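You operate a simulated robot arm through the tools that you are given. There is no shell and no other tool. Be economical: measure what you need, move in short steps, check, and stop when the job is done.

You are at the controls of a simulated two-armed robot. One attempt, no reset.

## Task
Wipe up the spill on the build bench top with the rag there and put it back.

Only the result counts: the job must be done as asked and must still hold three seconds after the hand-in. Knocking over, shifting, dropping, spilling or breaking anything else fails it.

## Robot
Two 7-joint arms with two-finger parallel grippers on one trunk, on a base that drives. Base frame: it is fixed to the floor where the robot stands at the start and does not move with it; the origin is under the middle of the robot, x ahead of it, y to its left, z up. Units: m, rad, N and s.
The left shoulder is at the start at [0.05, 0.177, 1.104], the right one opposite. Payload 3.43 kg a hand.
The TCP of each hand is the grasp point between the finger pads, 0.034 m short of the fingertips. In the tool frame z runs along the fingers and y along their closing line. Largest opening 0.128 m; finger width 0.024, thickness 0.012; the body of the gripper, 0.048 by 0.13 m, starts 0.096 m behind the TCP.
Orientation is told as [roll, pitch, yaw] about the base's x, y, z axes, in that order, counted from this pose: with the fingers straight down and closing along the base's y, the tool's x points along the base's -x, its y along +y and its z along -z.

## Interface
- The arms move only by the tool step_arm. It takes "left_targets", "right_targets" or both (then of equal length, played together; a hand with none holds still); each is a list of rows, each an object of numbers (a shift or turn left out is 0, a gripper value left out holds the last): "grip": the finger opening in m, from 0 to 0.128; "x", "y", "z": the shift along the base's x, y, z in units of 50 mm (1.0 is 50 mm); "rx", "ry", "rz": the turn, a rotation vector about the base's x, y, z in units of 4 degrees (1.0 is 4 degrees). In form: [{"grip": .., "x": .., "y": .., "z": .., "rx": .., "ry": .., "rz": ..}, ...]. A call has 1 to 10 rows; each row shifts and turns the commanded pose from where the row before left it. A call with a number of a shift or a turn outside -1 to 1 is refused whole. Each row takes 0.2 s and may step no farther than 0.05 m and 0.15 rad from the row before; otherwise, or with a gripper value out of range, the whole call is refused. Where a pose cannot be reached the arm comes as near as it can. A force on the tool above 40 N (or 10 N above the force at the start of the call, whichever is more), or a blocked arm, ends the call early, and 0.2 s more pass. The fingers move at their own pace (about 0.108 m/s each) and stop on an object; they squeeze with about 26 N. The grip force told is the motor's: it shows also when the fingers shut on nothing. Time passes only in rows, and 0.2 s behind the last, so rows that do not move let the fingers close. It gives the time, the measured TCP pose, the force on the tool (base axes), the opening and the grip force at its end, in the units of the frame above (readings bear some noise), with the torque about the TCP (base axes, N m) and any sound that the robot's microphone picked up.
- Cameras (640 x 400 px; columns grow to the right, rows downward): "scene" is now at [0.1425, -0.0477, 1.262]; the picture's right is [-0.54, -0.84, 0.00], its down [-0.52, 0.33, -0.79] and it looks along [0.66, -0.42, -0.62] (base axes); focal length 214 px, centre (320, 200). "left" rides on the left gripper at [0.076, 0.011, -0.16] in its tool frame; the picture's right is [-0.15, 0.99, 0.00], its down [-0.88, -0.13, -0.46] and it looks along [-0.45, -0.07, 0.89] (tool axes); focal length 234 px, centre (320, 200). "right" rides on the right gripper at [0.076, -0.011, -0.16] in its tool frame; the picture's right is [0.15, 0.99, 0.00], its down [-0.88, 0.13, -0.46] and it looks along [-0.45, 0.07, 0.89] (tool axes); focal length 234 px, centre (320, 200). There is no depth. A picture from a camera that has moved, and an enlarged one, comes with that camera's place and axes in the base frame and with its lens.
- capture(camera): a new picture of that camera. No time passes.
- slide_trunk(by): slides the trunk up (or, below 0, down) by that many m; the arms and the scene camera ride with it, the base frame stays. It gives what a move gives, with no picture.
- drive_base(legs): drives the robot by 1 to 6 legs, each [ahead, turn to the left] in m and rad, along the robot's own axes; the way and the turn of a leg run together, so that a leg with both is an arc; at most 1.5 m and 3.142 rad a leg. The arms and the cameras ride along, it lands a little off, and it stops where it bumps. It gives what a move gives.
- aim_head(pan, tilt): turns the head with the scene camera to pan (to the left, within 1.396 rad either way) and tilt (down, from -0.506 to 1.204), counted from straight ahead of the robot. It gives what a move gives.
- zoom(camera, box): a new picture of the part [left, top, right, bottom] of that camera's present view, enlarged. No time passes.
- finish_job(): hands the job in; it is judged then, once.

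Work in short steps. Places have to be worked out from the pictures, the camera data and where the tool is seen: move nearer, look again, correct. Check each grasp and each placing, and mend what went wrong. You have 120 turns and 92 pictures in all, those below and enlarged ones among them. Open the grippers and draw the arms clear of the work before you hand the job in, unless the task says otherwise; then end with one line.

The tools are called after ">>>" as a command line: name --argument value ..., lists and objects as JSON in quotes. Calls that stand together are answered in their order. step_arm: Moves the arms, as the interface text tells. Its arguments: {"type":"object","properties":{"left_targets":{"type":"array"},"right_targets":{"type":"array"}},"required":[]} The other tools are called the same way: slide_trunk (by) slides the trunk up or down; drive_base (legs) drives the base; aim_head (pan, tilt) turns the head that bears the scene camera; capture (camera) takes a picture; zoom (camera, box) takes an enlarged picture of a part of a camera's view; finish_job () hands the job in.

At the start:

```text
time_s: 0.0
left_ee_pos: [0.4366, -0.0562, 1.0559]
left_orientation: [0.0, 0.0, 0.001]
left_ft_force: [-0.3, -0.8, 0.1]
left_moment: [-0.03, 0.03, 0.01]
left_grip_width: 0.128
left_finger_force: 0.0
right_ee_pos: [0.2646, -0.3514, 1.0903]
right_orientation: [0.0, 0.001, 0.0]
right_ft_force: [0.0, -0.8, -0.5]
right_moment: [0.0, 0.01, 0.02]
right_grip_width: 0.128
right_finger_force: 0.0
trunk travel left (down, up): [-0.275, 0.126]
robot x, y, heading: [-0.0017, 0.0043, 0.002]
head pan, tilt: [-0.567, 0.665]
```

scene: 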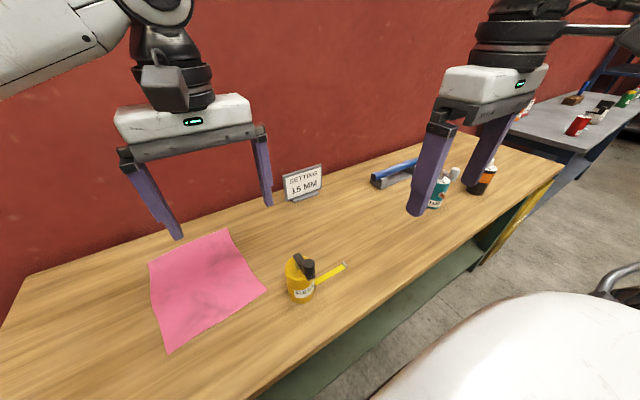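
right: 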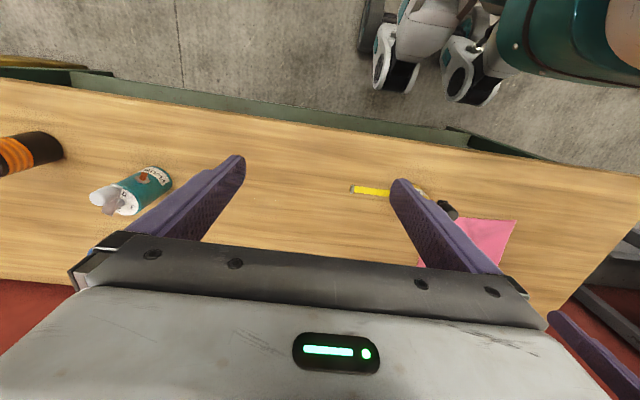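
left: 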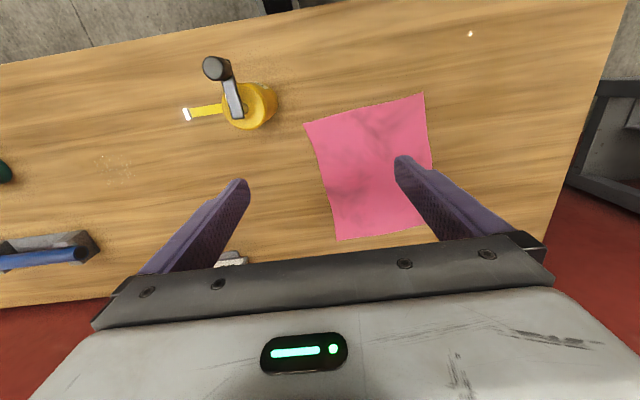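

The pink rag is on the wooden bench, and I see faint specks in the left view near (115,165). I zoom to find the spill.

>>> zoom --camera "left" --box '[0, 80, 320, 280]'

>>> zoom --camera "scene" --box '[280, 130, 520, 280]'

>>> zoom --camera "scene" --box '[480, 60, 640, 160]'

>>> zoom --camera "right" --box '[0, 80, 400, 330]'

```text
2.00 times, centred on (160, 180) of left
camera zoom: at [0.3618, -0.0464, 1.2159], right [0.15, 0.99, 0.0], down [0.88, -0.13, 0.46], along [0.45, -0.07, -0.89], focal length 468 px, centre (640, 240)
```

zoom: 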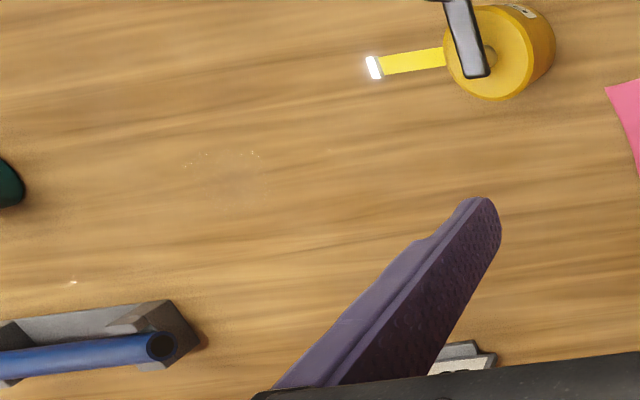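

```text
2.67 times, centred on (400, 205) of scene
camera zoom: at [0.1425, -0.0477, 1.262], right [-0.54, -0.84, 0.0], down [-0.52, 0.33, -0.79], along [0.66, -0.42, -0.62], focal length 572 px, centre (107, 187)
```

zoom: 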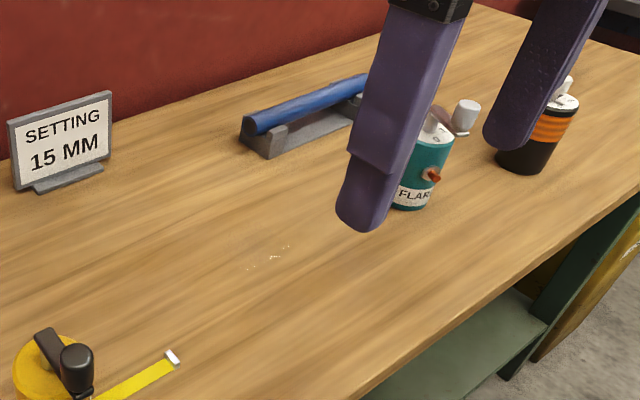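

```text
4.00 times, centred on (560, 110) of scene
camera zoom: at [0.1425, -0.0477, 1.262], right [-0.54, -0.84, 0.0], down [-0.52, 0.33, -0.79], along [0.66, -0.42, -0.62], focal length 858 px, centre (-640, 560)
```

zoom: 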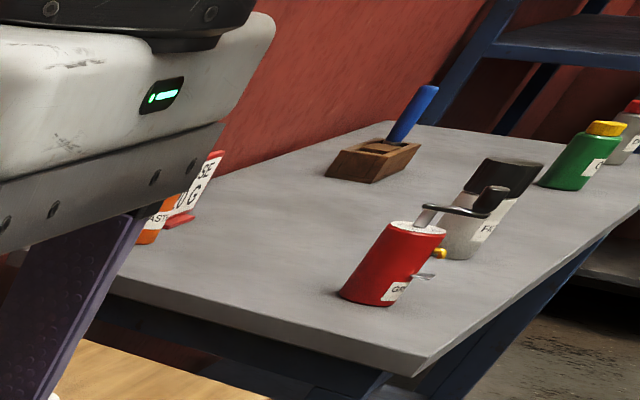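

```text
1.60 times, centred on (200, 205) of right
camera zoom: at [0.189, -0.3635, 1.2487], right [-0.15, 0.99, 0.0], down [0.88, 0.13, 0.46], along [0.45, 0.07, -0.89], focal length 375 px, centre (512, 192)
```

zoom: 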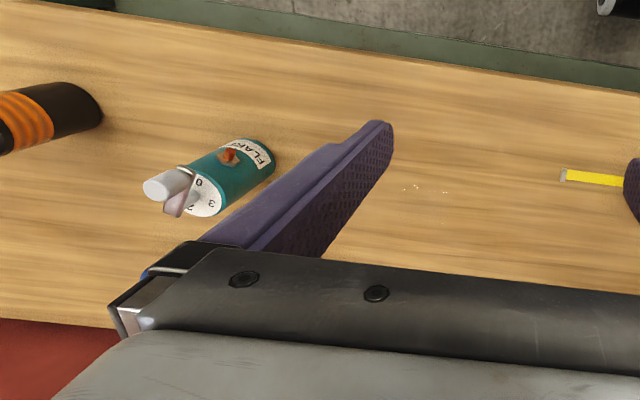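

The spill looks like a clear film with glints between the tape measure and teal can. I look round the surroundings to make sure this is the right bench.

>>> aim_head --pan -1.2 --tilt 0.4

>>> capture --camera "scene"

>>> aim_head --pan 0.7 --tilt 0.5

>>> capture --camera "scene"

```text
time_s: 1.0
left_ee_pos: [0.4362, -0.0568, 1.0564]
left_orientation: [-0.001, -0.001, 0.002]
left_ft_force: [0.4, 0.3, 0.3]
left_moment: [0.02, -0.01, -0.03]
left_grip_width: 0.1282
left_finger_force: 0.0
right_ee_pos: [0.2645, -0.3522, 1.0896]
right_orientation: [0.002, 0.0, -0.002]
right_ft_force: [-0.5, -0.1, 0.8]
right_moment: [0.01, -0.03, 0.0]
right_grip_width: 0.1276
right_finger_force: 0.1
trunk travel left (down, up): [-0.275, 0.126]
robot x, y, heading: [-0.0036, 0.0007, 0.004]
head pan, tilt: [-1.201, 0.4]
```

```text
84 pictures are left
camera scene: at [0.1034, -0.0877, 1.2858], right [-0.93, -0.36, 0.0], down [-0.14, 0.36, -0.92], along [0.33, -0.86, -0.39], focal length 214 px, centre (320, 200)
```

scene: 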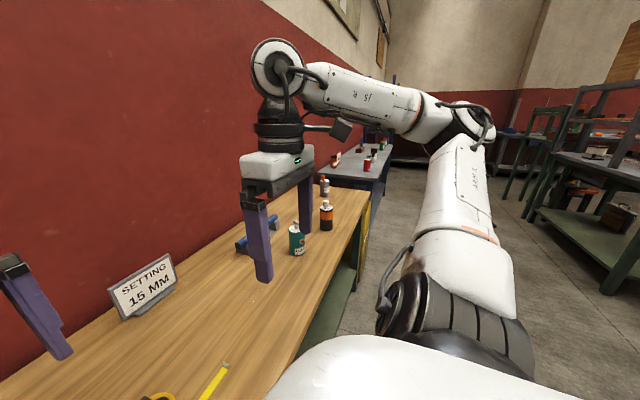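

```text
time_s: 2.9
left_ee_pos: [0.437, -0.0572, 1.0563]
left_orientation: [0.0, 0.001, 0.001]
left_ft_force: [0.1, 0.4, 0.3]
left_moment: [-0.01, -0.01, -0.01]
left_grip_width: 0.1282
left_finger_force: 0.0
right_ee_pos: [0.2651, -0.3515, 1.0902]
right_orientation: [0.0, 0.001, 0.001]
right_ft_force: [-0.1, -0.9, 0.1]
right_moment: [0.0, -0.01, 0.01]
right_grip_width: 0.1281
right_finger_force: 0.0
trunk travel left (down, up): [-0.275, 0.126]
robot x, y, heading: [-0.0011, 0.0022, 0.008]
head pan, tilt: [0.7, 0.499]
```

```text
83 pictures are left
camera scene: at [0.1394, 0.0572, 1.2767], right [0.64, -0.77, 0.0], down [-0.37, -0.31, -0.88], along [0.67, 0.57, -0.48], focal length 214 px, centre (320, 200)
```

scene: 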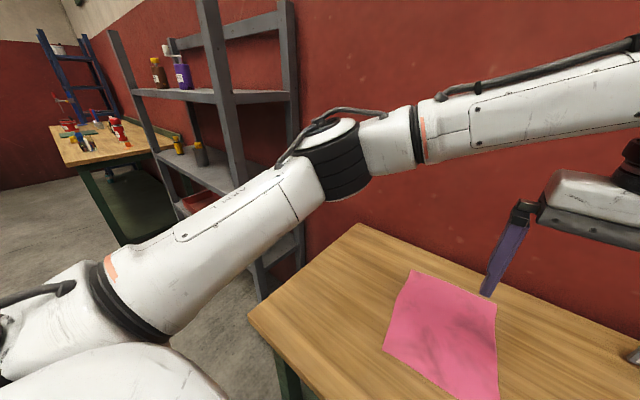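

This is the bench with the rag (centre about (0.565, 0.04)); the spill is about (0.455, -0.47). I move the left arm out to the left and bring the right hand above the spill for a closer look.

>>> step_arm --left_targets '[{"y": 1}, {"y": 1}, {"y": 1}, {"y": 1}, {"y": 1}, {"y": 1}, {"y": 1}]' --right_targets '[{"y": -0.7}, {"y": -0.7}, {"y": -0.7, "x": 0.5}, {"x": 0.8}, {"x": 0.7, "z": -0.5}, {"z": -0.9}, {"z": -0.9}]'

>>> capture --camera "right"

>>> aim_head --pan -0.567 --tilt 0.665

>>> capture --camera "scene"

```text
time_s: 4.5
left_ee_pos: [0.4368, 0.2932, 1.056]
left_orientation: [0.0, 0.001, 0.0]
left_ft_force: [0.7, 0.7, 0.8]
left_moment: [-0.01, -0.03, 0.02]
left_grip_width: 0.1278
left_finger_force: 0.0
right_ee_pos: [0.3655, -0.4561, 0.9765]
right_orientation: [-0.001, -0.003, 0.0]
right_ft_force: [0.0, 0.6, 1.0]
right_moment: [0.0, 0.03, -0.01]
right_grip_width: 0.1277
right_finger_force: 0.0
trunk travel left (down, up): [-0.275, 0.126]
robot x, y, heading: [-0.0006, -0.0003, 0.003]
head pan, tilt: [0.7, 0.499]
```

```text
82 pictures are left
camera right: at [0.2897, -0.467, 1.1345], right [-0.15, 0.99, 0.0], down [0.88, 0.13, 0.46], along [0.45, 0.07, -0.89], focal length 234 px, centre (320, 200)
```

right: 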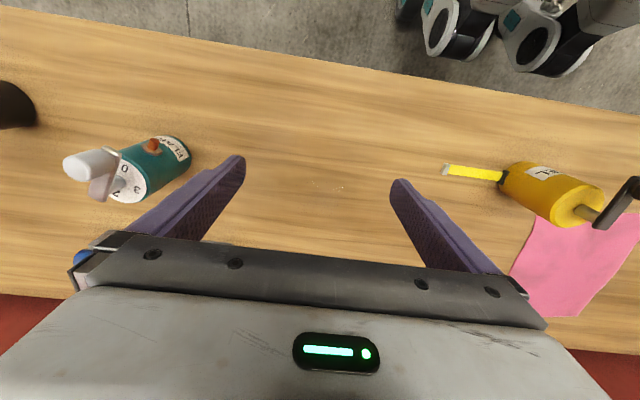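

```text
time_s: 5.9
left_ee_pos: [0.4384, 0.2931, 1.0562]
left_orientation: [0.0, 0.0, 0.002]
left_ft_force: [0.7, 0.3, -1.0]
left_moment: [0.02, 0.02, 0.02]
left_grip_width: 0.1276
left_finger_force: 0.1
right_ee_pos: [0.3647, -0.4571, 0.9769]
right_orientation: [0.001, -0.001, 0.0]
right_ft_force: [0.1, 0.5, 0.3]
right_moment: [0.0, 0.0, 0.02]
right_grip_width: 0.1281
right_finger_force: 0.1
trunk travel left (down, up): [-0.275, 0.126]
robot x, y, heading: [-0.0022, 0.0016, -0.004]
head pan, tilt: [-0.567, 0.665]
```

```text
81 pictures are left
camera scene: at [0.1426, -0.0477, 1.262], right [-0.54, -0.84, 0.0], down [-0.52, 0.33, -0.79], along [0.66, -0.42, -0.62], focal length 214 px, centre (320, 200)
```

scene: 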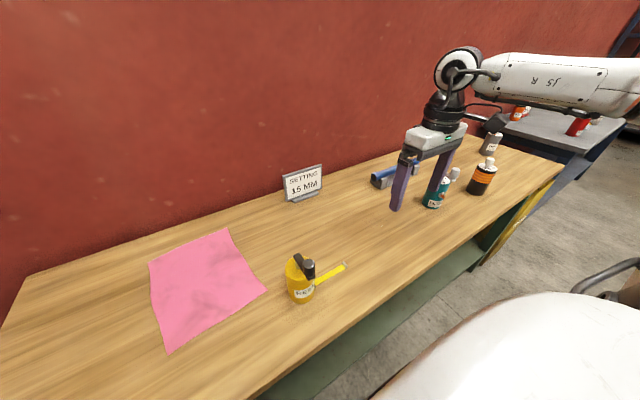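

I zoom into the spill area in both views, now that the hand is out of the way of the scene camera.

>>> zoom --camera "right" --box '[230, 130, 422, 250]'

>>> zoom --camera "scene" --box '[328, 190, 424, 250]'

>>> zoom --camera "scene" --box '[120, 215, 360, 365]'

```text
3.33 times, centred on (326, 190) of right
camera zoom: at [0.2897, -0.4672, 1.135], right [-0.15, 0.99, 0.0], down [0.88, 0.13, 0.46], along [0.45, 0.07, -0.89], focal length 781 px, centre (300, 233)
```

zoom: 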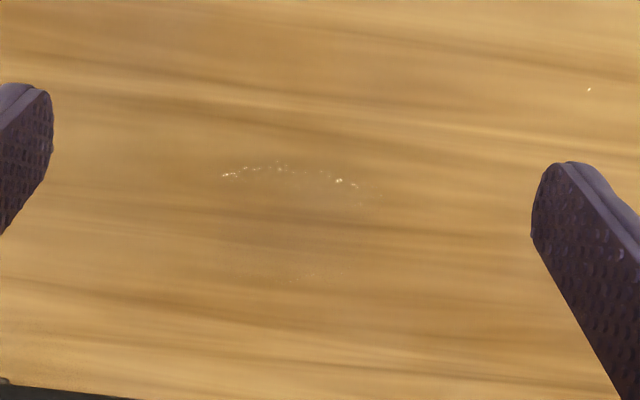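

```text
6.67 times, centred on (376, 220) of scene
camera zoom: at [0.1426, -0.0477, 1.262], right [-0.54, -0.84, 0.0], down [-0.52, 0.33, -0.79], along [0.66, -0.42, -0.62], focal length 1430 px, centre (-53, 67)
```

zoom: 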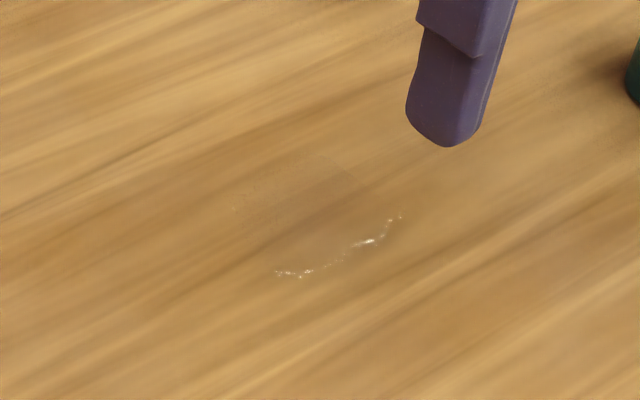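

```text
2.67 times, centred on (240, 290) of scene
camera zoom: at [0.1426, -0.0477, 1.262], right [-0.54, -0.84, 0.0], down [-0.52, 0.33, -0.79], along [0.66, -0.42, -0.62], focal length 572 px, centre (533, -40)
```

zoom: 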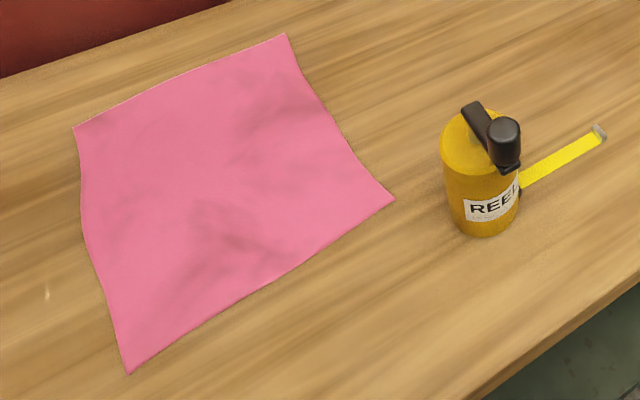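

The spill is a clear patch centred about (0.48, -0.45), radius about 4–5 cm. Triangulation hints that the surface may be higher than 0.751, so I will descend guardedly. First I carry the right hand high to a spot above the rag.

>>> step_arm --right_targets '[{"y": 0.9, "z": 0.4}, {"y": 0.9, "x": 0.2}, {"y": 0.9, "x": 0.3}, {"y": 0.9, "x": 0.3}, {"y": 0.9, "x": 0.3}, {"y": 0.9, "x": 0.4}, {"y": 0.9, "x": 0.4}, {"y": 0.9, "x": 0.3}, {"y": 0.9, "x": 0.3}, {"y": 0.9, "x": 0.3}]' --left_targets '[{"y": 0.9}, {"y": 0.9}, {"y": 0.9}, {}, {}, {}, {}, {}, {}, {}]'

>>> capture --camera "right"

>>> capture --camera "scene"

```text
time_s: 8.1
left_ee_pos: [0.436, 0.4288, 1.055]
left_orientation: [-0.001, 0.002, 0.001]
left_ft_force: [-0.2, 0.0, 0.9]
left_moment: [-0.03, -0.02, 0.02]
left_grip_width: 0.1278
left_finger_force: 0.1
right_ee_pos: [0.4357, -0.1259, 0.9886]
right_orientation: [0.001, -0.002, 0.0]
right_ft_force: [0.0, 0.2, 0.7]
right_moment: [0.04, 0.0, -0.03]
right_grip_width: 0.128
right_finger_force: 0.0
right hand out of reach, approached as far as the arm can: row 8, 9, 10
trunk travel left (down, up): [-0.275, 0.126]
robot x, y, heading: [0.0003, 0.0026, -0.001]
head pan, tilt: [-0.567, 0.665]
```

```text
77 pictures are left
camera right: at [0.3602, -0.139, 1.1474], right [-0.15, 0.99, 0.0], down [0.88, 0.13, 0.46], along [0.45, 0.07, -0.89], focal length 234 px, centre (320, 200)
```

right: 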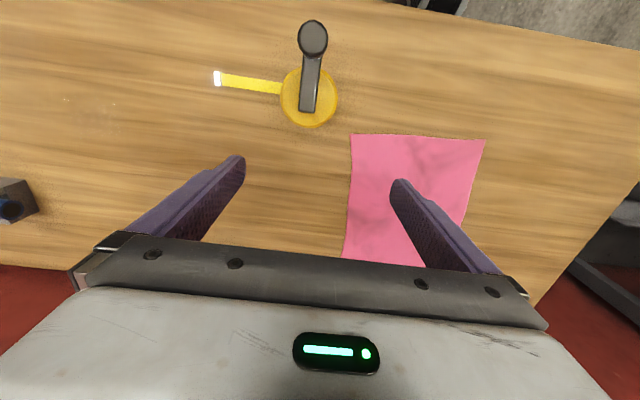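

```text
76 pictures are left
camera scene: at [0.1424, -0.0477, 1.262], right [-0.54, -0.84, 0.0], down [-0.52, 0.33, -0.79], along [0.66, -0.42, -0.62], focal length 214 px, centre (320, 200)
```

scene: 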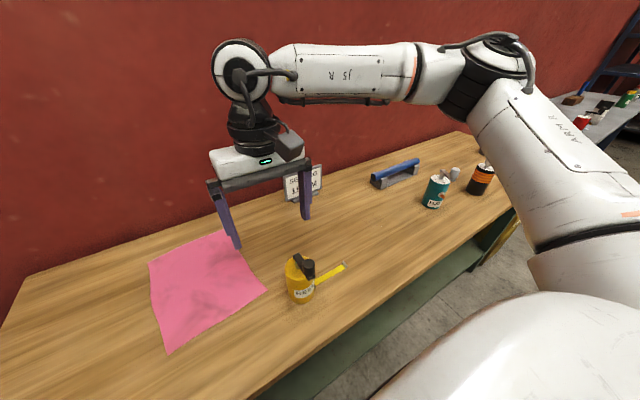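

The right hand is out of reach at the rag, so I'll turn the base left to bring the rag to its side. First I set the hand back to a comfortable pose.

>>> step_arm --right_targets '[{"y": -0.8}, {"y": -0.7}, {"x": 0.5}, {"x": 0.5}]'

>>> drive_base --legs '[[0, 0.42]]'

>>> capture --camera "right"

>>> capture --camera "scene"

```text
time_s: 9.1
left_ee_pos: [0.4373, 0.4288, 1.0556]
left_orientation: [-0.001, 0.0, 0.005]
left_ft_force: [0.8, 0.4, 0.8]
left_moment: [0.0, 0.0, 0.0]
left_grip_width: 0.128
left_finger_force: 0.0
right_ee_pos: [0.488, -0.2023, 0.9867]
right_orientation: [0.0, 0.0, -0.001]
right_ft_force: [0.1, 0.0, 0.7]
right_moment: [0.01, 0.01, 0.02]
right_grip_width: 0.1278
right_finger_force: 0.1
trunk travel left (down, up): [-0.275, 0.126]
robot x, y, heading: [-0.0008, 0.0016, 0.004]
head pan, tilt: [-0.567, 0.665]
```

```text
time_s: 10.8
left_ee_pos: [0.2259, 0.5678, 1.0552]
left_orientation: [0.001, -0.001, 0.415]
left_ft_force: [0.0, -0.3, -0.4]
left_moment: [0.01, -0.03, 0.0]
left_grip_width: 0.1279
left_finger_force: 0.0
right_ee_pos: [0.5269, 0.0112, 0.9886]
right_orientation: [-0.002, 0.001, 0.416]
right_ft_force: [-0.4, 0.0, 0.4]
right_moment: [0.0, -0.02, 0.01]
right_grip_width: 0.1281
right_finger_force: 0.1
trunk travel left (down, up): [-0.275, 0.126]
robot x, y, heading: [0.0044, 0.0011, 0.416]
head pan, tilt: [-0.567, 0.665]
```

```text
75 pictures are left
camera right: at [0.4627, -0.0298, 1.1464], right [-0.53, 0.85, 0.0], down [0.75, 0.47, 0.46], along [0.39, 0.24, -0.89], focal length 234 px, centre (320, 200)
```

right: 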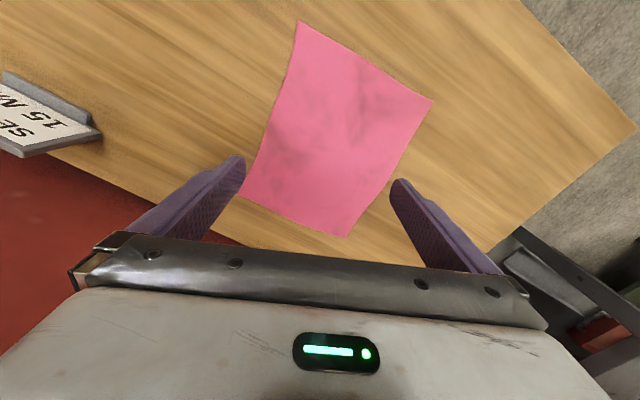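

```text
74 pictures are left
camera scene: at [0.1488, 0.0142, 1.262], right [-0.15, -0.99, 0.0], down [-0.61, 0.09, -0.79], along [0.78, -0.12, -0.62], focal length 214 px, centre (320, 200)
```

scene: 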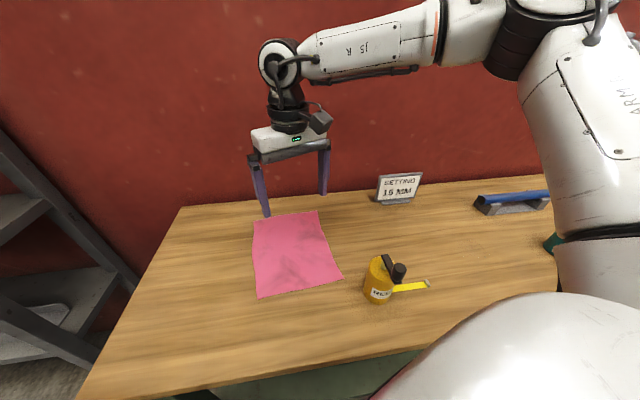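

Two views agree on the rag's corners best with the surface at z≈0.79, centre about (0.542, 0.032). I partly close the fingers and descend to just above that.

>>> step_arm --right_targets '[{"x": 0.3, "y": 0.4, "grip": 0.08}, {"z": -0.7}, {"z": -0.7}, {"z": -0.7}, {"z": -0.4}]'

>>> capture --camera "scene"

>>> capture --camera "right"

```text
time_s: 12.0
left_ee_pos: [0.2275, 0.5675, 1.0549]
left_orientation: [0.001, 0.0, 0.418]
left_ft_force: [-0.1, -0.3, 0.0]
left_moment: [0.01, -0.02, 0.02]
left_grip_width: 0.1279
left_finger_force: 0.1
right_ee_pos: [0.5387, 0.0211, 0.8651]
right_orientation: [0.002, -0.002, 0.416]
right_ft_force: [1.0, -0.1, -0.3]
right_moment: [0.01, 0.01, 0.02]
right_grip_width: 0.0798
right_finger_force: 0.2
right hand out of reach, approached as far as the arm can: row 4, 5
trunk travel left (down, up): [-0.275, 0.126]
robot x, y, heading: [0.0008, -0.0014, 0.416]
head pan, tilt: [-0.567, 0.665]
```

```text
73 pictures are left
camera scene: at [0.1492, 0.0138, 1.262], right [-0.15, -0.99, 0.0], down [-0.61, 0.09, -0.79], along [0.78, -0.12, -0.62], focal length 214 px, centre (320, 200)
```

scene: 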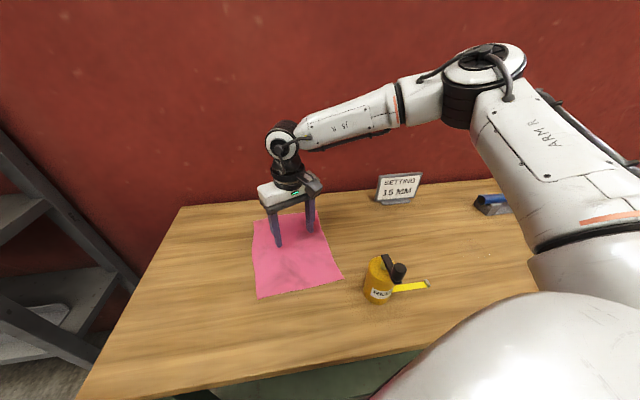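

```text
72 pictures are left
camera right: at [0.4744, -0.019, 1.0244], right [-0.53, 0.85, 0.0], down [0.75, 0.47, 0.46], along [0.39, 0.24, -0.89], focal length 234 px, centre (320, 200)
```

right: 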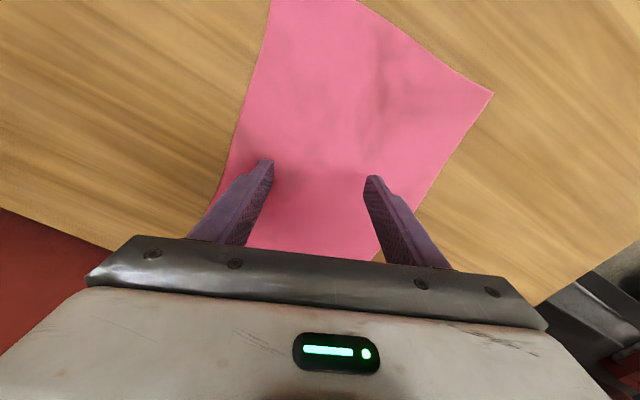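

The arm is near its reach limit downward, so I raise the hand and lower the trunk instead.

>>> step_arm --right_targets '[{"z": 0.8}, {"z": 0.8}, {"z": 0.8}]'

>>> slide_trunk --by -0.12

>>> step_arm --right_targets '[{"z": -0.2}, {}]'

>>> capture --camera "scene"

```text
time_s: 12.8
left_ee_pos: [0.2257, 0.5675, 1.0554]
left_orientation: [-0.001, 0.0, 0.417]
left_ft_force: [0.7, 0.8, -0.5]
left_moment: [-0.03, 0.01, 0.03]
left_grip_width: 0.1279
left_finger_force: 0.0
right_ee_pos: [0.5388, 0.023, 0.9863]
right_orientation: [0.001, 0.0, 0.415]
right_ft_force: [0.7, -0.2, 0.1]
right_moment: [-0.01, 0.02, 0.01]
right_grip_width: 0.0801
right_finger_force: 0.0
trunk travel left (down, up): [-0.275, 0.126]
robot x, y, heading: [-0.0022, 0.0009, 0.415]
head pan, tilt: [-0.567, 0.665]
```

```text
time_s: 14.3
left_ee_pos: [0.2261, 0.5681, 0.9357]
left_orientation: [0.0, -0.001, 0.417]
left_ft_force: [-0.6, 0.9, -0.4]
left_moment: [-0.01, 0.01, -0.02]
left_grip_width: 0.1281
left_finger_force: 0.1
right_ee_pos: [0.5381, 0.0223, 0.8653]
right_orientation: [0.002, 0.0, 0.415]
right_ft_force: [0.4, 0.5, 0.4]
right_moment: [-0.03, -0.01, 0.0]
right_grip_width: 0.0799
right_finger_force: 0.1
trunk travel left (down, up): [-0.155, 0.246]
robot x, y, heading: [-0.002, -0.0019, 0.418]
head pan, tilt: [-0.567, 0.665]
```

```text
time_s: 14.9
left_ee_pos: [0.2266, 0.5678, 0.9348]
left_orientation: [-0.001, 0.0, 0.416]
left_ft_force: [0.5, -0.4, -0.9]
left_moment: [0.01, -0.02, 0.01]
left_grip_width: 0.128
left_finger_force: 0.1
right_ee_pos: [0.5388, 0.0217, 0.8544]
right_orientation: [0.001, 0.001, 0.416]
right_ft_force: [0.0, 0.0, 0.4]
right_moment: [-0.01, 0.0, -0.03]
right_grip_width: 0.0802
right_finger_force: 0.0
trunk travel left (down, up): [-0.155, 0.246]
robot x, y, heading: [0.0003, 0.0023, 0.413]
head pan, tilt: [-0.567, 0.665]
```

```text
71 pictures are left
camera scene: at [0.1491, 0.0138, 1.142], right [-0.15, -0.99, 0.0], down [-0.61, 0.09, -0.79], along [0.78, -0.12, -0.62], focal length 214 px, centre (320, 200)
```

scene: 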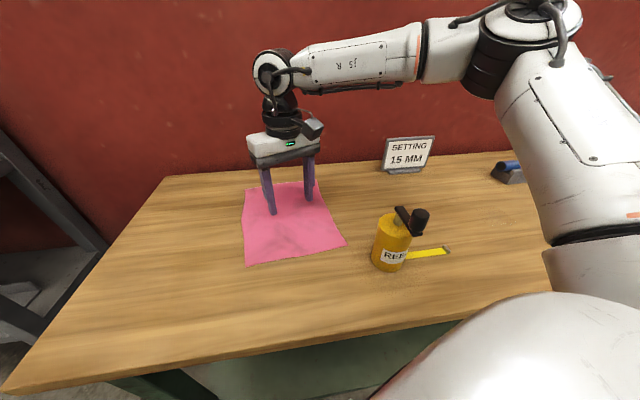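

Clear still; I descend gently in small steps watching for contact force.

>>> step_arm --right_targets '[{"z": -0.2}, {"z": -0.2}, {"z": -0.2}]'

>>> zoom --camera "scene" --box '[200, 150, 392, 270]'

```text
time_s: 15.7
left_ee_pos: [0.2256, 0.5675, 0.9358]
left_orientation: [-0.001, -0.001, 0.415]
left_ft_force: [0.1, -0.1, 0.5]
left_moment: [0.02, 0.01, 0.0]
left_grip_width: 0.1276
left_finger_force: 0.1
right_ee_pos: [0.5397, 0.025, 0.835]
right_orientation: [0.003, -0.016, 0.416]
right_ft_force: [-3.3, -1.9, 17.4]
right_moment: [-0.67, 0.02, -0.12]
right_grip_width: 0.0799
right_finger_force: 0.6
trunk travel left (down, up): [-0.155, 0.246]
robot x, y, heading: [-0.0017, 0.0026, 0.418]
head pan, tilt: [-0.567, 0.665]
stopped in row 3 (right hand): the force on the tool passed its limit (the readings are from after the stop); the commanded pose is now the measured one
```

```text
3.33 times, centred on (296, 210) of scene
camera zoom: at [0.1479, 0.0137, 1.1423], right [-0.15, -0.99, 0.0], down [-0.61, 0.09, -0.79], along [0.78, -0.12, -0.62], focal length 715 px, centre (400, 167)
```

zoom: 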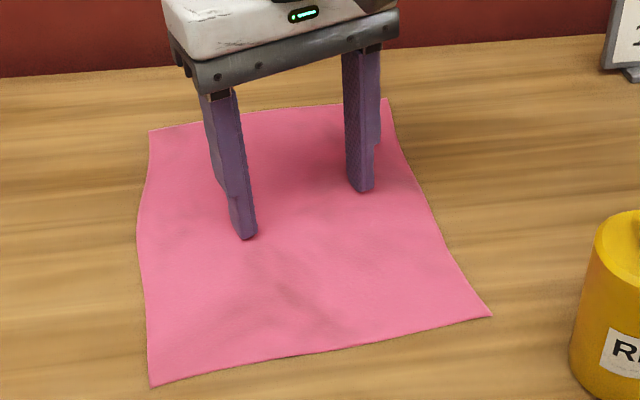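

Contact at TCP z=0.835, so the surface is about 0.80. With light pressure held, I close the fingers to gather the cloth.

>>> step_arm --right_targets '[{"grip": 0.0}, {}, {}, {}, {}]'

>>> zoom --camera "scene" --box '[200, 150, 392, 270]'

```text
time_s: 16.9
left_ee_pos: [0.2253, 0.5674, 0.9354]
left_orientation: [-0.001, -0.002, 0.416]
left_ft_force: [0.8, 0.4, -0.8]
left_moment: [0.01, 0.0, 0.01]
left_grip_width: 0.1281
left_finger_force: 0.0
right_ee_pos: [0.5392, 0.023, 0.8349]
right_orientation: [0.003, -0.019, 0.415]
right_ft_force: [4.3, -0.7, 30.1]
right_moment: [-0.12, 0.1, 0.0]
right_grip_width: 0.0027
right_finger_force: 25.9
trunk travel left (down, up): [-0.155, 0.246]
robot x, y, heading: [-0.0035, -0.0011, 0.413]
head pan, tilt: [-0.567, 0.665]
```

```text
3.33 times, centred on (296, 210) of scene
camera zoom: at [0.1471, 0.0135, 1.1424], right [-0.15, -0.99, 0.0], down [-0.61, 0.09, -0.79], along [0.78, -0.12, -0.62], focal length 715 px, centre (400, 167)
```

zoom: 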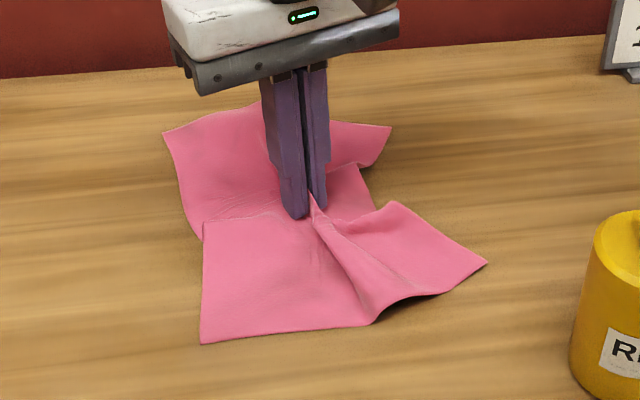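

The cloth is gathered with a 2.7 mm fold between the pads. I lift it and check.

>>> step_arm --right_targets '[{"z": 0.3}, {"z": 0.5}, {"z": 0.7}, {"z": 0.8}, {"z": 0.8}, {"z": 0.8}, {"z": 0.8}]'

>>> capture --camera "scene"

```text
time_s: 18.5
left_ee_pos: [0.2261, 0.5683, 0.9358]
left_orientation: [-0.001, 0.0, 0.418]
left_ft_force: [-0.2, 0.0, 0.1]
left_moment: [0.01, -0.02, 0.02]
left_grip_width: 0.1281
left_finger_force: 0.0
right_ee_pos: [0.5323, -0.0115, 1.036]
right_orientation: [0.004, -0.014, 0.415]
right_ft_force: [-0.3, 0.2, 0.5]
right_moment: [-0.02, 0.02, -0.04]
right_grip_width: 0.0024
right_finger_force: 26.2
right hand out of reach, approached as far as the arm can: row 5, 6, 7
trunk travel left (down, up): [-0.155, 0.246]
robot x, y, heading: [0.002, 0.0027, 0.416]
head pan, tilt: [-0.567, 0.665]
```

```text
68 pictures are left
camera scene: at [0.1487, 0.0136, 1.142], right [-0.15, -0.99, 0.0], down [-0.61, 0.09, -0.79], along [0.78, -0.12, -0.62], focal length 214 px, centre (320, 200)
```

scene: 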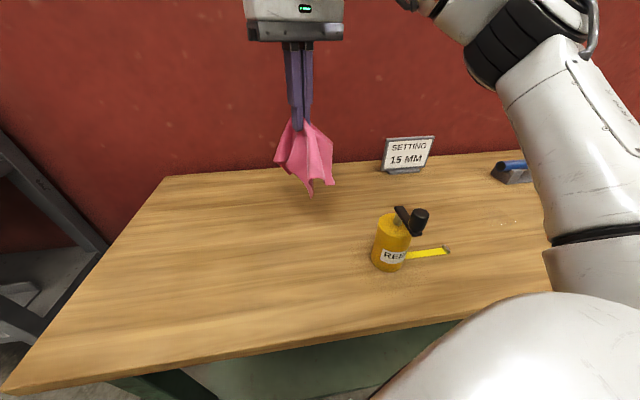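

The rag is held and hanging well. I raise the trunk for clearance over the tape reel and turn the base right to bring the hand near the spill.

>>> slide_trunk --by 0.1

>>> drive_base --legs '[[0, -0.3], [0, -0.3]]'

>>> aim_head --pan -0.45 --tilt 0.75

>>> capture --camera "scene"

```text
time_s: 19.8
left_ee_pos: [0.2274, 0.5684, 1.0345]
left_orientation: [-0.001, 0.001, 0.419]
left_ft_force: [0.1, -0.4, -0.1]
left_moment: [0.0, 0.04, -0.01]
left_grip_width: 0.128
left_finger_force: 0.1
right_ee_pos: [0.5345, -0.0095, 1.1348]
right_orientation: [0.004, -0.014, 0.415]
right_ft_force: [-0.1, 0.5, -0.4]
right_moment: [0.01, 0.01, -0.04]
right_grip_width: 0.0023
right_finger_force: 25.4
trunk travel left (down, up): [-0.255, 0.146]
robot x, y, heading: [0.0023, -0.0009, 0.414]
head pan, tilt: [-0.567, 0.665]
```

```text
time_s: 22.2
left_ee_pos: [0.5057, 0.3439, 1.034]
left_orientation: [0.001, 0.002, -0.175]
left_ft_force: [-0.5, 0.0, -0.3]
left_moment: [-0.02, 0.02, -0.04]
left_grip_width: 0.128
left_finger_force: 0.0
right_ee_pos: [0.4374, -0.3064, 1.1358]
right_orientation: [0.004, -0.014, -0.177]
right_ft_force: [0.3, 0.1, 0.0]
right_moment: [0.04, -0.01, 0.05]
right_grip_width: 0.0024
right_finger_force: 26.1
trunk travel left (down, up): [-0.255, 0.146]
robot x, y, heading: [-0.0002, 0.001, -0.179]
head pan, tilt: [-0.567, 0.665]
```

```text
time_s: 22.8
left_ee_pos: [0.5052, 0.3434, 1.0351]
left_orientation: [0.0, 0.001, -0.177]
left_ft_force: [0.8, 0.0, 0.7]
left_moment: [-0.01, -0.02, 0.0]
left_grip_width: 0.128
left_finger_force: 0.0
right_ee_pos: [0.4363, -0.3077, 1.1358]
right_orientation: [0.003, -0.014, -0.179]
right_ft_force: [-0.1, -0.2, -0.2]
right_moment: [0.0, -0.02, 0.03]
right_grip_width: 0.0023
right_finger_force: 26.4
trunk travel left (down, up): [-0.255, 0.146]
robot x, y, heading: [0.0016, 0.0003, -0.179]
head pan, tilt: [-0.45, 0.75]
```

```text
67 pictures are left
camera scene: at [0.1356, -0.0627, 1.2348], right [-0.59, -0.81, 0.0], down [-0.55, 0.4, -0.73], along [0.59, -0.43, -0.68], focal length 214 px, centre (320, 200)
```

scene: 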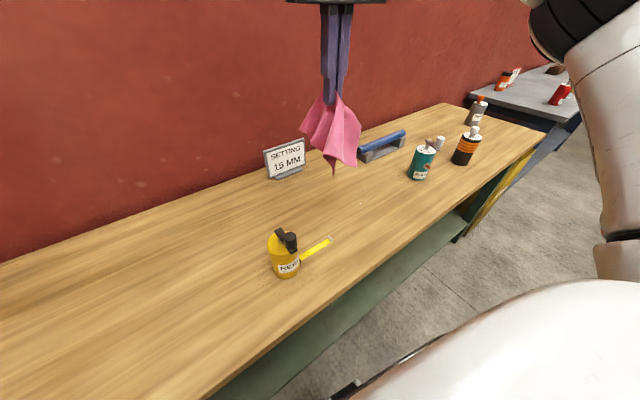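

Rag is hanging at (0.437,-0.307). I move over the spill at (0.455,-0.445) and lower the trunk by 0.1.

>>> step_arm --right_targets '[{"y": -0.7, "x": 0.1}, {"y": -0.7, "x": 0.1}, {"y": -0.7, "x": 0.1}, {"y": -0.7, "x": 0.1}, {}]'

>>> slide_trunk --by -0.1

>>> capture --camera "scene"

>>> capture --camera "right"

```text
time_s: 24.0
left_ee_pos: [0.5046, 0.3433, 1.0348]
left_orientation: [0.0, 0.0, -0.177]
left_ft_force: [-0.4, 0.7, -0.6]
left_moment: [-0.02, 0.02, 0.03]
left_grip_width: 0.1278
left_finger_force: 0.1
right_ee_pos: [0.4565, -0.4461, 1.1349]
right_orientation: [0.003, -0.013, -0.18]
right_ft_force: [0.2, 0.8, -0.2]
right_moment: [-0.02, 0.01, 0.02]
right_grip_width: 0.0028
right_finger_force: 26.2
trunk travel left (down, up): [-0.255, 0.146]
robot x, y, heading: [0.0022, 0.0006, -0.178]
head pan, tilt: [-0.45, 0.75]
```

```text
time_s: 25.4
left_ee_pos: [0.5042, 0.3437, 0.9346]
left_orientation: [0.001, 0.0, -0.177]
left_ft_force: [-0.4, -0.2, -0.1]
left_moment: [-0.04, 0.01, -0.02]
left_grip_width: 0.1281
left_finger_force: 0.0
right_ee_pos: [0.4571, -0.4459, 1.0347]
right_orientation: [0.005, -0.013, -0.178]
right_ft_force: [-0.2, 0.4, -0.7]
right_moment: [0.01, -0.04, 0.03]
right_grip_width: 0.0023
right_finger_force: 26.0
trunk travel left (down, up): [-0.155, 0.246]
robot x, y, heading: [0.0016, -0.0005, -0.182]
head pan, tilt: [-0.45, 0.75]
```

```text
66 pictures are left
camera scene: at [0.1355, -0.0627, 1.1348], right [-0.59, -0.81, 0.0], down [-0.55, 0.4, -0.73], along [0.59, -0.43, -0.68], focal length 214 px, centre (320, 200)
```

scene: 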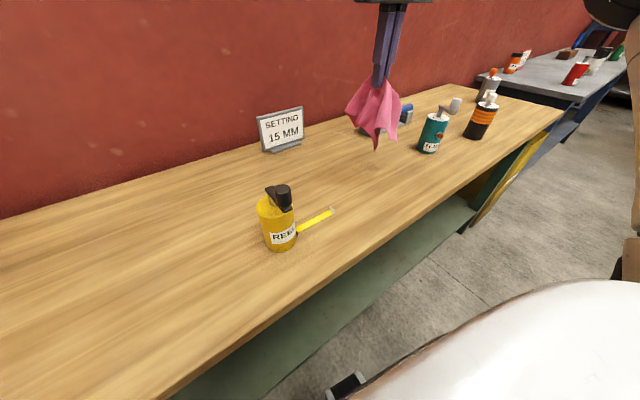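

```text
65 pictures are left
camera right: at [0.3788, -0.4441, 1.1923], right [0.03, 1.0, 0.0], down [0.88, -0.03, 0.47], along [0.47, -0.01, -0.88], focal length 234 px, centre (320, 200)
```

right: 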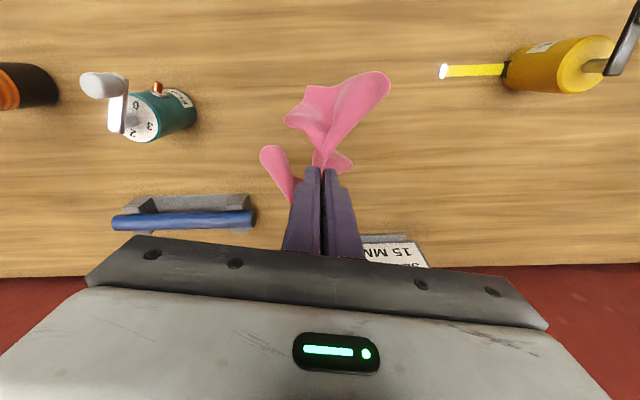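

The rag hangs right over the spill. I lower it toward the surface.

>>> step_arm --right_targets '[{"z": -0.8}, {"z": -0.8}, {"z": -0.8}, {"z": -0.7}, {"z": -0.4}]'

>>> capture --camera "right"

>>> zoom --camera "scene" --box '[260, 90, 500, 240]'

```text
time_s: 26.6
left_ee_pos: [0.5054, 0.3442, 0.934]
left_orientation: [0.002, 0.002, -0.177]
left_ft_force: [-0.2, -0.1, -0.3]
left_moment: [0.03, 0.0, 0.04]
left_grip_width: 0.128
left_finger_force: 0.1
right_ee_pos: [0.4588, -0.4466, 0.8594]
right_orientation: [0.001, -0.013, -0.177]
right_ft_force: [-0.7, -1.2, 1.1]
right_moment: [0.01, 0.0, 0.01]
right_grip_width: 0.0026
right_finger_force: 25.7
trunk travel left (down, up): [-0.155, 0.246]
robot x, y, heading: [0.0017, -0.0032, -0.183]
head pan, tilt: [-0.45, 0.75]
```

```text
64 pictures are left
camera right: at [0.3802, -0.4438, 1.0171], right [0.03, 1.0, 0.0], down [0.88, -0.03, 0.47], along [0.47, -0.01, -0.88], focal length 234 px, centre (320, 200)
```

right: 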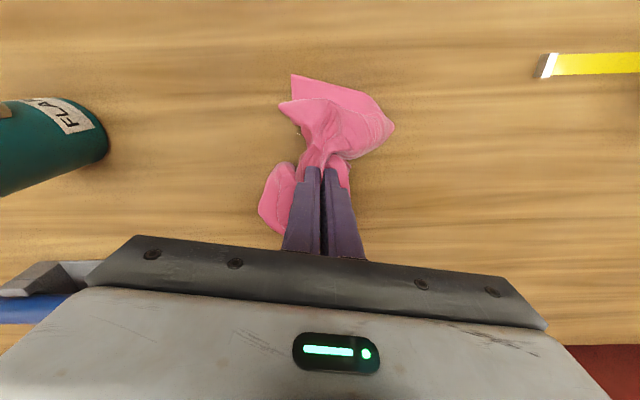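

```text
2.67 times, centred on (380, 165) of scene
camera zoom: at [0.1357, -0.0627, 1.1348], right [-0.59, -0.81, 0.0], down [-0.55, 0.4, -0.73], along [0.59, -0.43, -0.68], focal length 572 px, centre (160, 293)
```

zoom: 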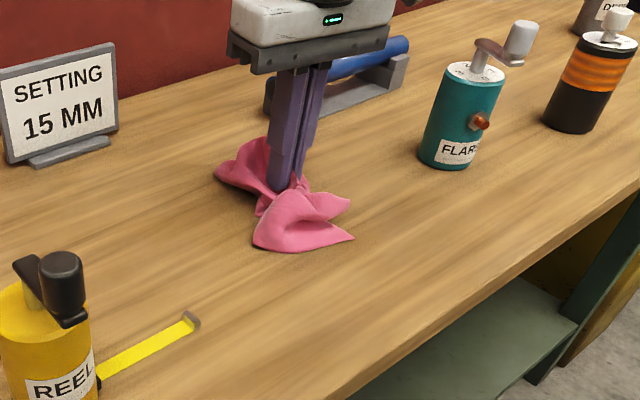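

The rag sits on the spill with ample room round it. I press down a little.

>>> step_arm --right_targets '[{"z": -0.2}, {"z": -0.15}, {}]'

```text
time_s: 27.4
left_ee_pos: [0.5051, 0.3436, 0.9352]
left_orientation: [0.0, -0.001, -0.174]
left_ft_force: [-0.2, 0.2, 1.3]
left_moment: [-0.03, 0.03, -0.01]
left_grip_width: 0.1278
left_finger_force: 0.0
right_ee_pos: [0.4586, -0.4441, 0.8446]
right_orientation: [0.003, -0.016, -0.178]
right_ft_force: [-0.9, 0.2, 4.9]
right_moment: [-0.01, 0.0, 0.05]
right_grip_width: 0.0027
right_finger_force: 25.7
trunk travel left (down, up): [-0.155, 0.246]
robot x, y, heading: [0.0003, 0.0, -0.176]
head pan, tilt: [-0.45, 0.75]
```

Light contact of 5 N. I wipe in a raster over the patch.

>>> step_arm --right_targets '[{"x": -0.8, "z": -0.06}, {"y": 0.5}, {"y": 0.5}, {"x": 0.4, "y": -0.5}, {"y": -0.8}, {"y": -0.7}, {"x": 0.4}, {"y": 0.7}, {"y": 0.7}, {"y": 0.6, "x": 0.3}]'

>>> step_arm --right_targets '[{"x": 0.4}, {"y": -0.7}, {"y": -0.7}, {"y": -0.6}, {"x": -0.5}, {"x": -0.8}, {"x": -0.5, "y": 0.4}, {"x": 0.8}, {"x": 0.8, "y": 0.4}, {"x": -0.8}]'

>>> step_arm --right_targets '[{"x": -0.8, "y": 0.4}, {"x": 0.8}, {"x": 0.8, "y": 0.4}, {"x": -0.8}, {"x": -0.8}, {"x": 0.5, "y": -0.4}, {"x": 0.3, "y": -0.4}]'

>>> capture --camera "right"

>>> zoom --camera "scene" --box '[260, 90, 500, 240]'

```text
time_s: 29.6
left_ee_pos: [0.5065, 0.3443, 0.9343]
left_orientation: [0.0, 0.001, -0.175]
left_ft_force: [0.2, 0.0, -0.2]
left_moment: [-0.03, -0.05, 0.03]
left_grip_width: 0.128
left_finger_force: 0.0
right_ee_pos: [0.4722, -0.3972, 0.8387]
right_orientation: [0.004, -0.014, -0.178]
right_ft_force: [0.4, -0.9, 0.4]
right_moment: [-0.03, -0.01, 0.04]
right_grip_width: 0.0026
right_finger_force: 25.6
trunk travel left (down, up): [-0.155, 0.246]
robot x, y, heading: [0.0015, -0.0012, -0.179]
head pan, tilt: [-0.45, 0.75]
```

```text
time_s: 31.8
left_ee_pos: [0.5052, 0.343, 0.9358]
left_orientation: [0.0, 0.0, -0.178]
left_ft_force: [0.7, 0.4, 0.1]
left_moment: [0.0, 0.04, 0.0]
left_grip_width: 0.1282
left_finger_force: 0.2
right_ee_pos: [0.4425, -0.4565, 0.8384]
right_orientation: [0.003, -0.014, -0.178]
right_ft_force: [-0.6, -0.9, 2.6]
right_moment: [-0.04, 0.02, 0.01]
right_grip_width: 0.0028
right_finger_force: 25.7
trunk travel left (down, up): [-0.155, 0.246]
robot x, y, heading: [0.0001, -0.0016, -0.18]
head pan, tilt: [-0.45, 0.75]
```

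```text
time_s: 33.4
left_ee_pos: [0.5049, 0.3432, 0.9343]
left_orientation: [0.0, 0.002, -0.179]
left_ft_force: [0.1, 0.3, -0.1]
left_moment: [-0.03, -0.05, 0.02]
left_grip_width: 0.1278
left_finger_force: 0.0
right_ee_pos: [0.4434, -0.454, 0.8391]
right_orientation: [0.002, -0.014, -0.178]
right_ft_force: [-0.7, 0.5, 0.3]
right_moment: [-0.01, 0.03, 0.0]
right_grip_width: 0.0024
right_finger_force: 26.2
trunk travel left (down, up): [-0.155, 0.246]
robot x, y, heading: [-0.0045, 0.0027, -0.178]
head pan, tilt: [-0.45, 0.75]
```

```text
62 pictures are left
camera right: at [0.3645, -0.4523, 0.9967], right [0.03, 1.0, 0.0], down [0.88, -0.03, 0.47], along [0.47, -0.01, -0.88], focal length 234 px, centre (320, 200)
```

right: 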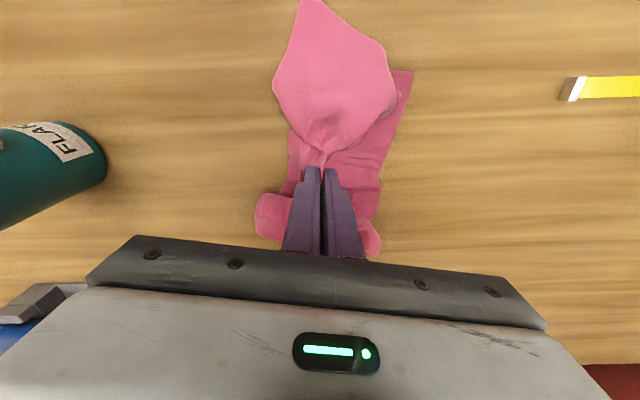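

```text
2.67 times, centred on (380, 165) of scene
camera zoom: at [0.1357, -0.0626, 1.1348], right [-0.59, -0.81, 0.0], down [-0.55, 0.4, -0.73], along [0.59, -0.43, -0.68], focal length 572 px, centre (160, 293)
```

zoom: 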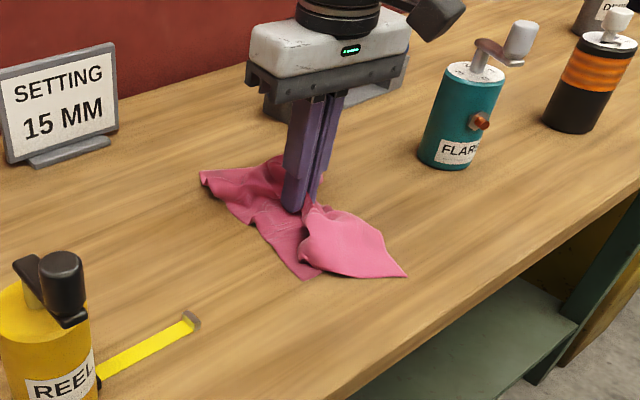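

The rag stayed gripped and moved over the patch without touching anything else. I lift straight up and inspect the surface.

>>> step_arm --right_targets '[{"z": 0.6}, {"z": 0.8}, {"z": 0.8}, {"z": 0.8}, {"z": 0.7}]'

>>> zoom --camera "scene" --box '[320, 120, 448, 200]'

>>> zoom --camera "right" --box '[200, 40, 440, 190]'

```text
time_s: 34.6
left_ee_pos: [0.5053, 0.3443, 0.9346]
left_orientation: [0.0, 0.001, -0.177]
left_ft_force: [0.0, -1.2, 0.2]
left_moment: [0.03, -0.01, 0.03]
left_grip_width: 0.1281
left_finger_force: 0.2
right_ee_pos: [0.4431, -0.4562, 1.0229]
right_orientation: [0.004, -0.012, -0.176]
right_ft_force: [-0.2, -0.2, -0.4]
right_moment: [0.0, -0.01, 0.06]
right_grip_width: 0.0028
right_finger_force: 26.3
trunk travel left (down, up): [-0.155, 0.246]
robot x, y, heading: [-0.0026, 0.0023, -0.178]
head pan, tilt: [-0.45, 0.75]
```

```text
5.00 times, centred on (384, 160) of scene
camera zoom: at [0.1357, -0.0627, 1.1347], right [-0.59, -0.81, 0.0], down [-0.55, 0.4, -0.73], along [0.59, -0.43, -0.68], focal length 1072 px, centre (0, 400)
```

zoom: 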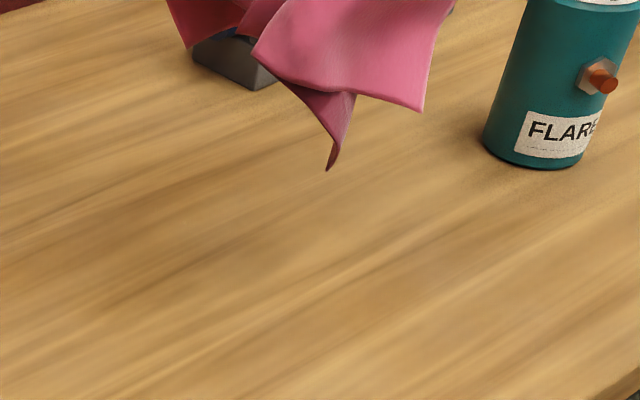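

```text
2.67 times, centred on (320, 115) of right
camera zoom: at [0.3641, -0.4546, 1.1816], right [0.03, 1.0, 0.0], down [0.88, -0.03, 0.47], along [0.47, -0.01, -0.88], focal length 624 px, centre (320, 427)
```

zoom: 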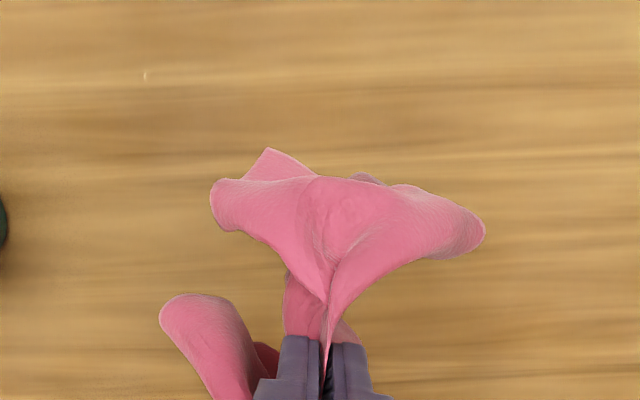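

No glints remain at the spill's place in this view. I raise the trunk, which is needed anyway, and check again from the angle where the glints showed before.

>>> slide_trunk --by 0.12

>>> zoom --camera "scene" --box '[304, 150, 432, 230]'

>>> zoom --camera "right" --box '[160, 40, 480, 240]'

```text
time_s: 36.1
left_ee_pos: [0.5052, 0.3444, 1.055]
left_orientation: [0.001, 0.002, -0.176]
left_ft_force: [-0.5, 0.2, -0.4]
left_moment: [0.02, 0.01, 0.0]
left_grip_width: 0.1277
left_finger_force: 0.0
right_ee_pos: [0.4425, -0.4559, 1.1429]
right_orientation: [0.002, -0.014, -0.18]
right_ft_force: [-0.5, 0.0, -2.0]
right_moment: [-0.01, 0.0, 0.04]
right_grip_width: 0.0025
right_finger_force: 26.1
trunk travel left (down, up): [-0.275, 0.126]
robot x, y, heading: [-0.002, 0.0026, -0.174]
head pan, tilt: [-0.45, 0.75]
```

```text
5.00 times, centred on (368, 190) of scene
camera zoom: at [0.1358, -0.0627, 1.2547], right [-0.59, -0.81, 0.0], down [-0.55, 0.4, -0.73], along [0.59, -0.43, -0.68], focal length 1072 px, centre (80, 250)
```

zoom: 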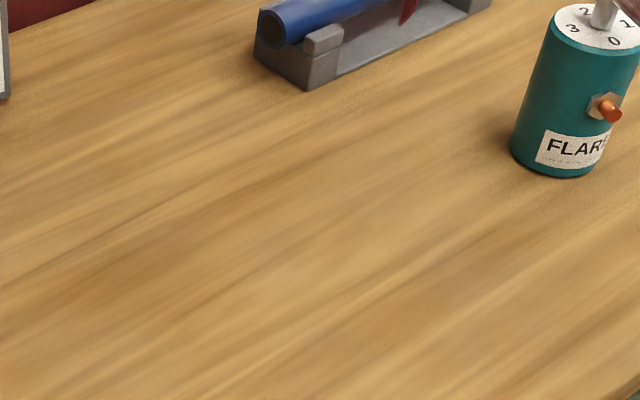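

```text
2.00 times, centred on (320, 140) of right
camera zoom: at [0.3644, -0.4546, 1.3011], right [0.03, 1.0, 0.0], down [0.88, -0.03, 0.47], along [0.47, -0.01, -0.88], focal length 468 px, centre (320, 320)
```

zoom: 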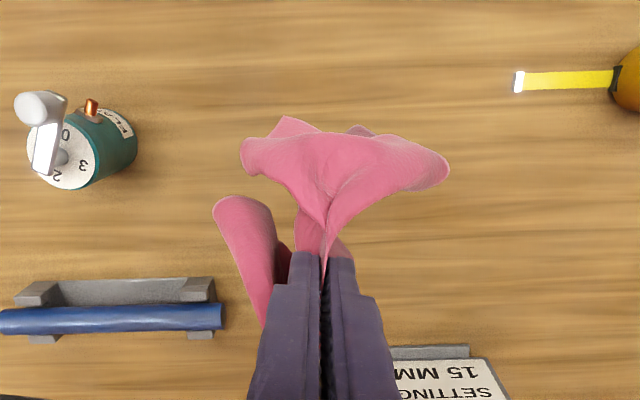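

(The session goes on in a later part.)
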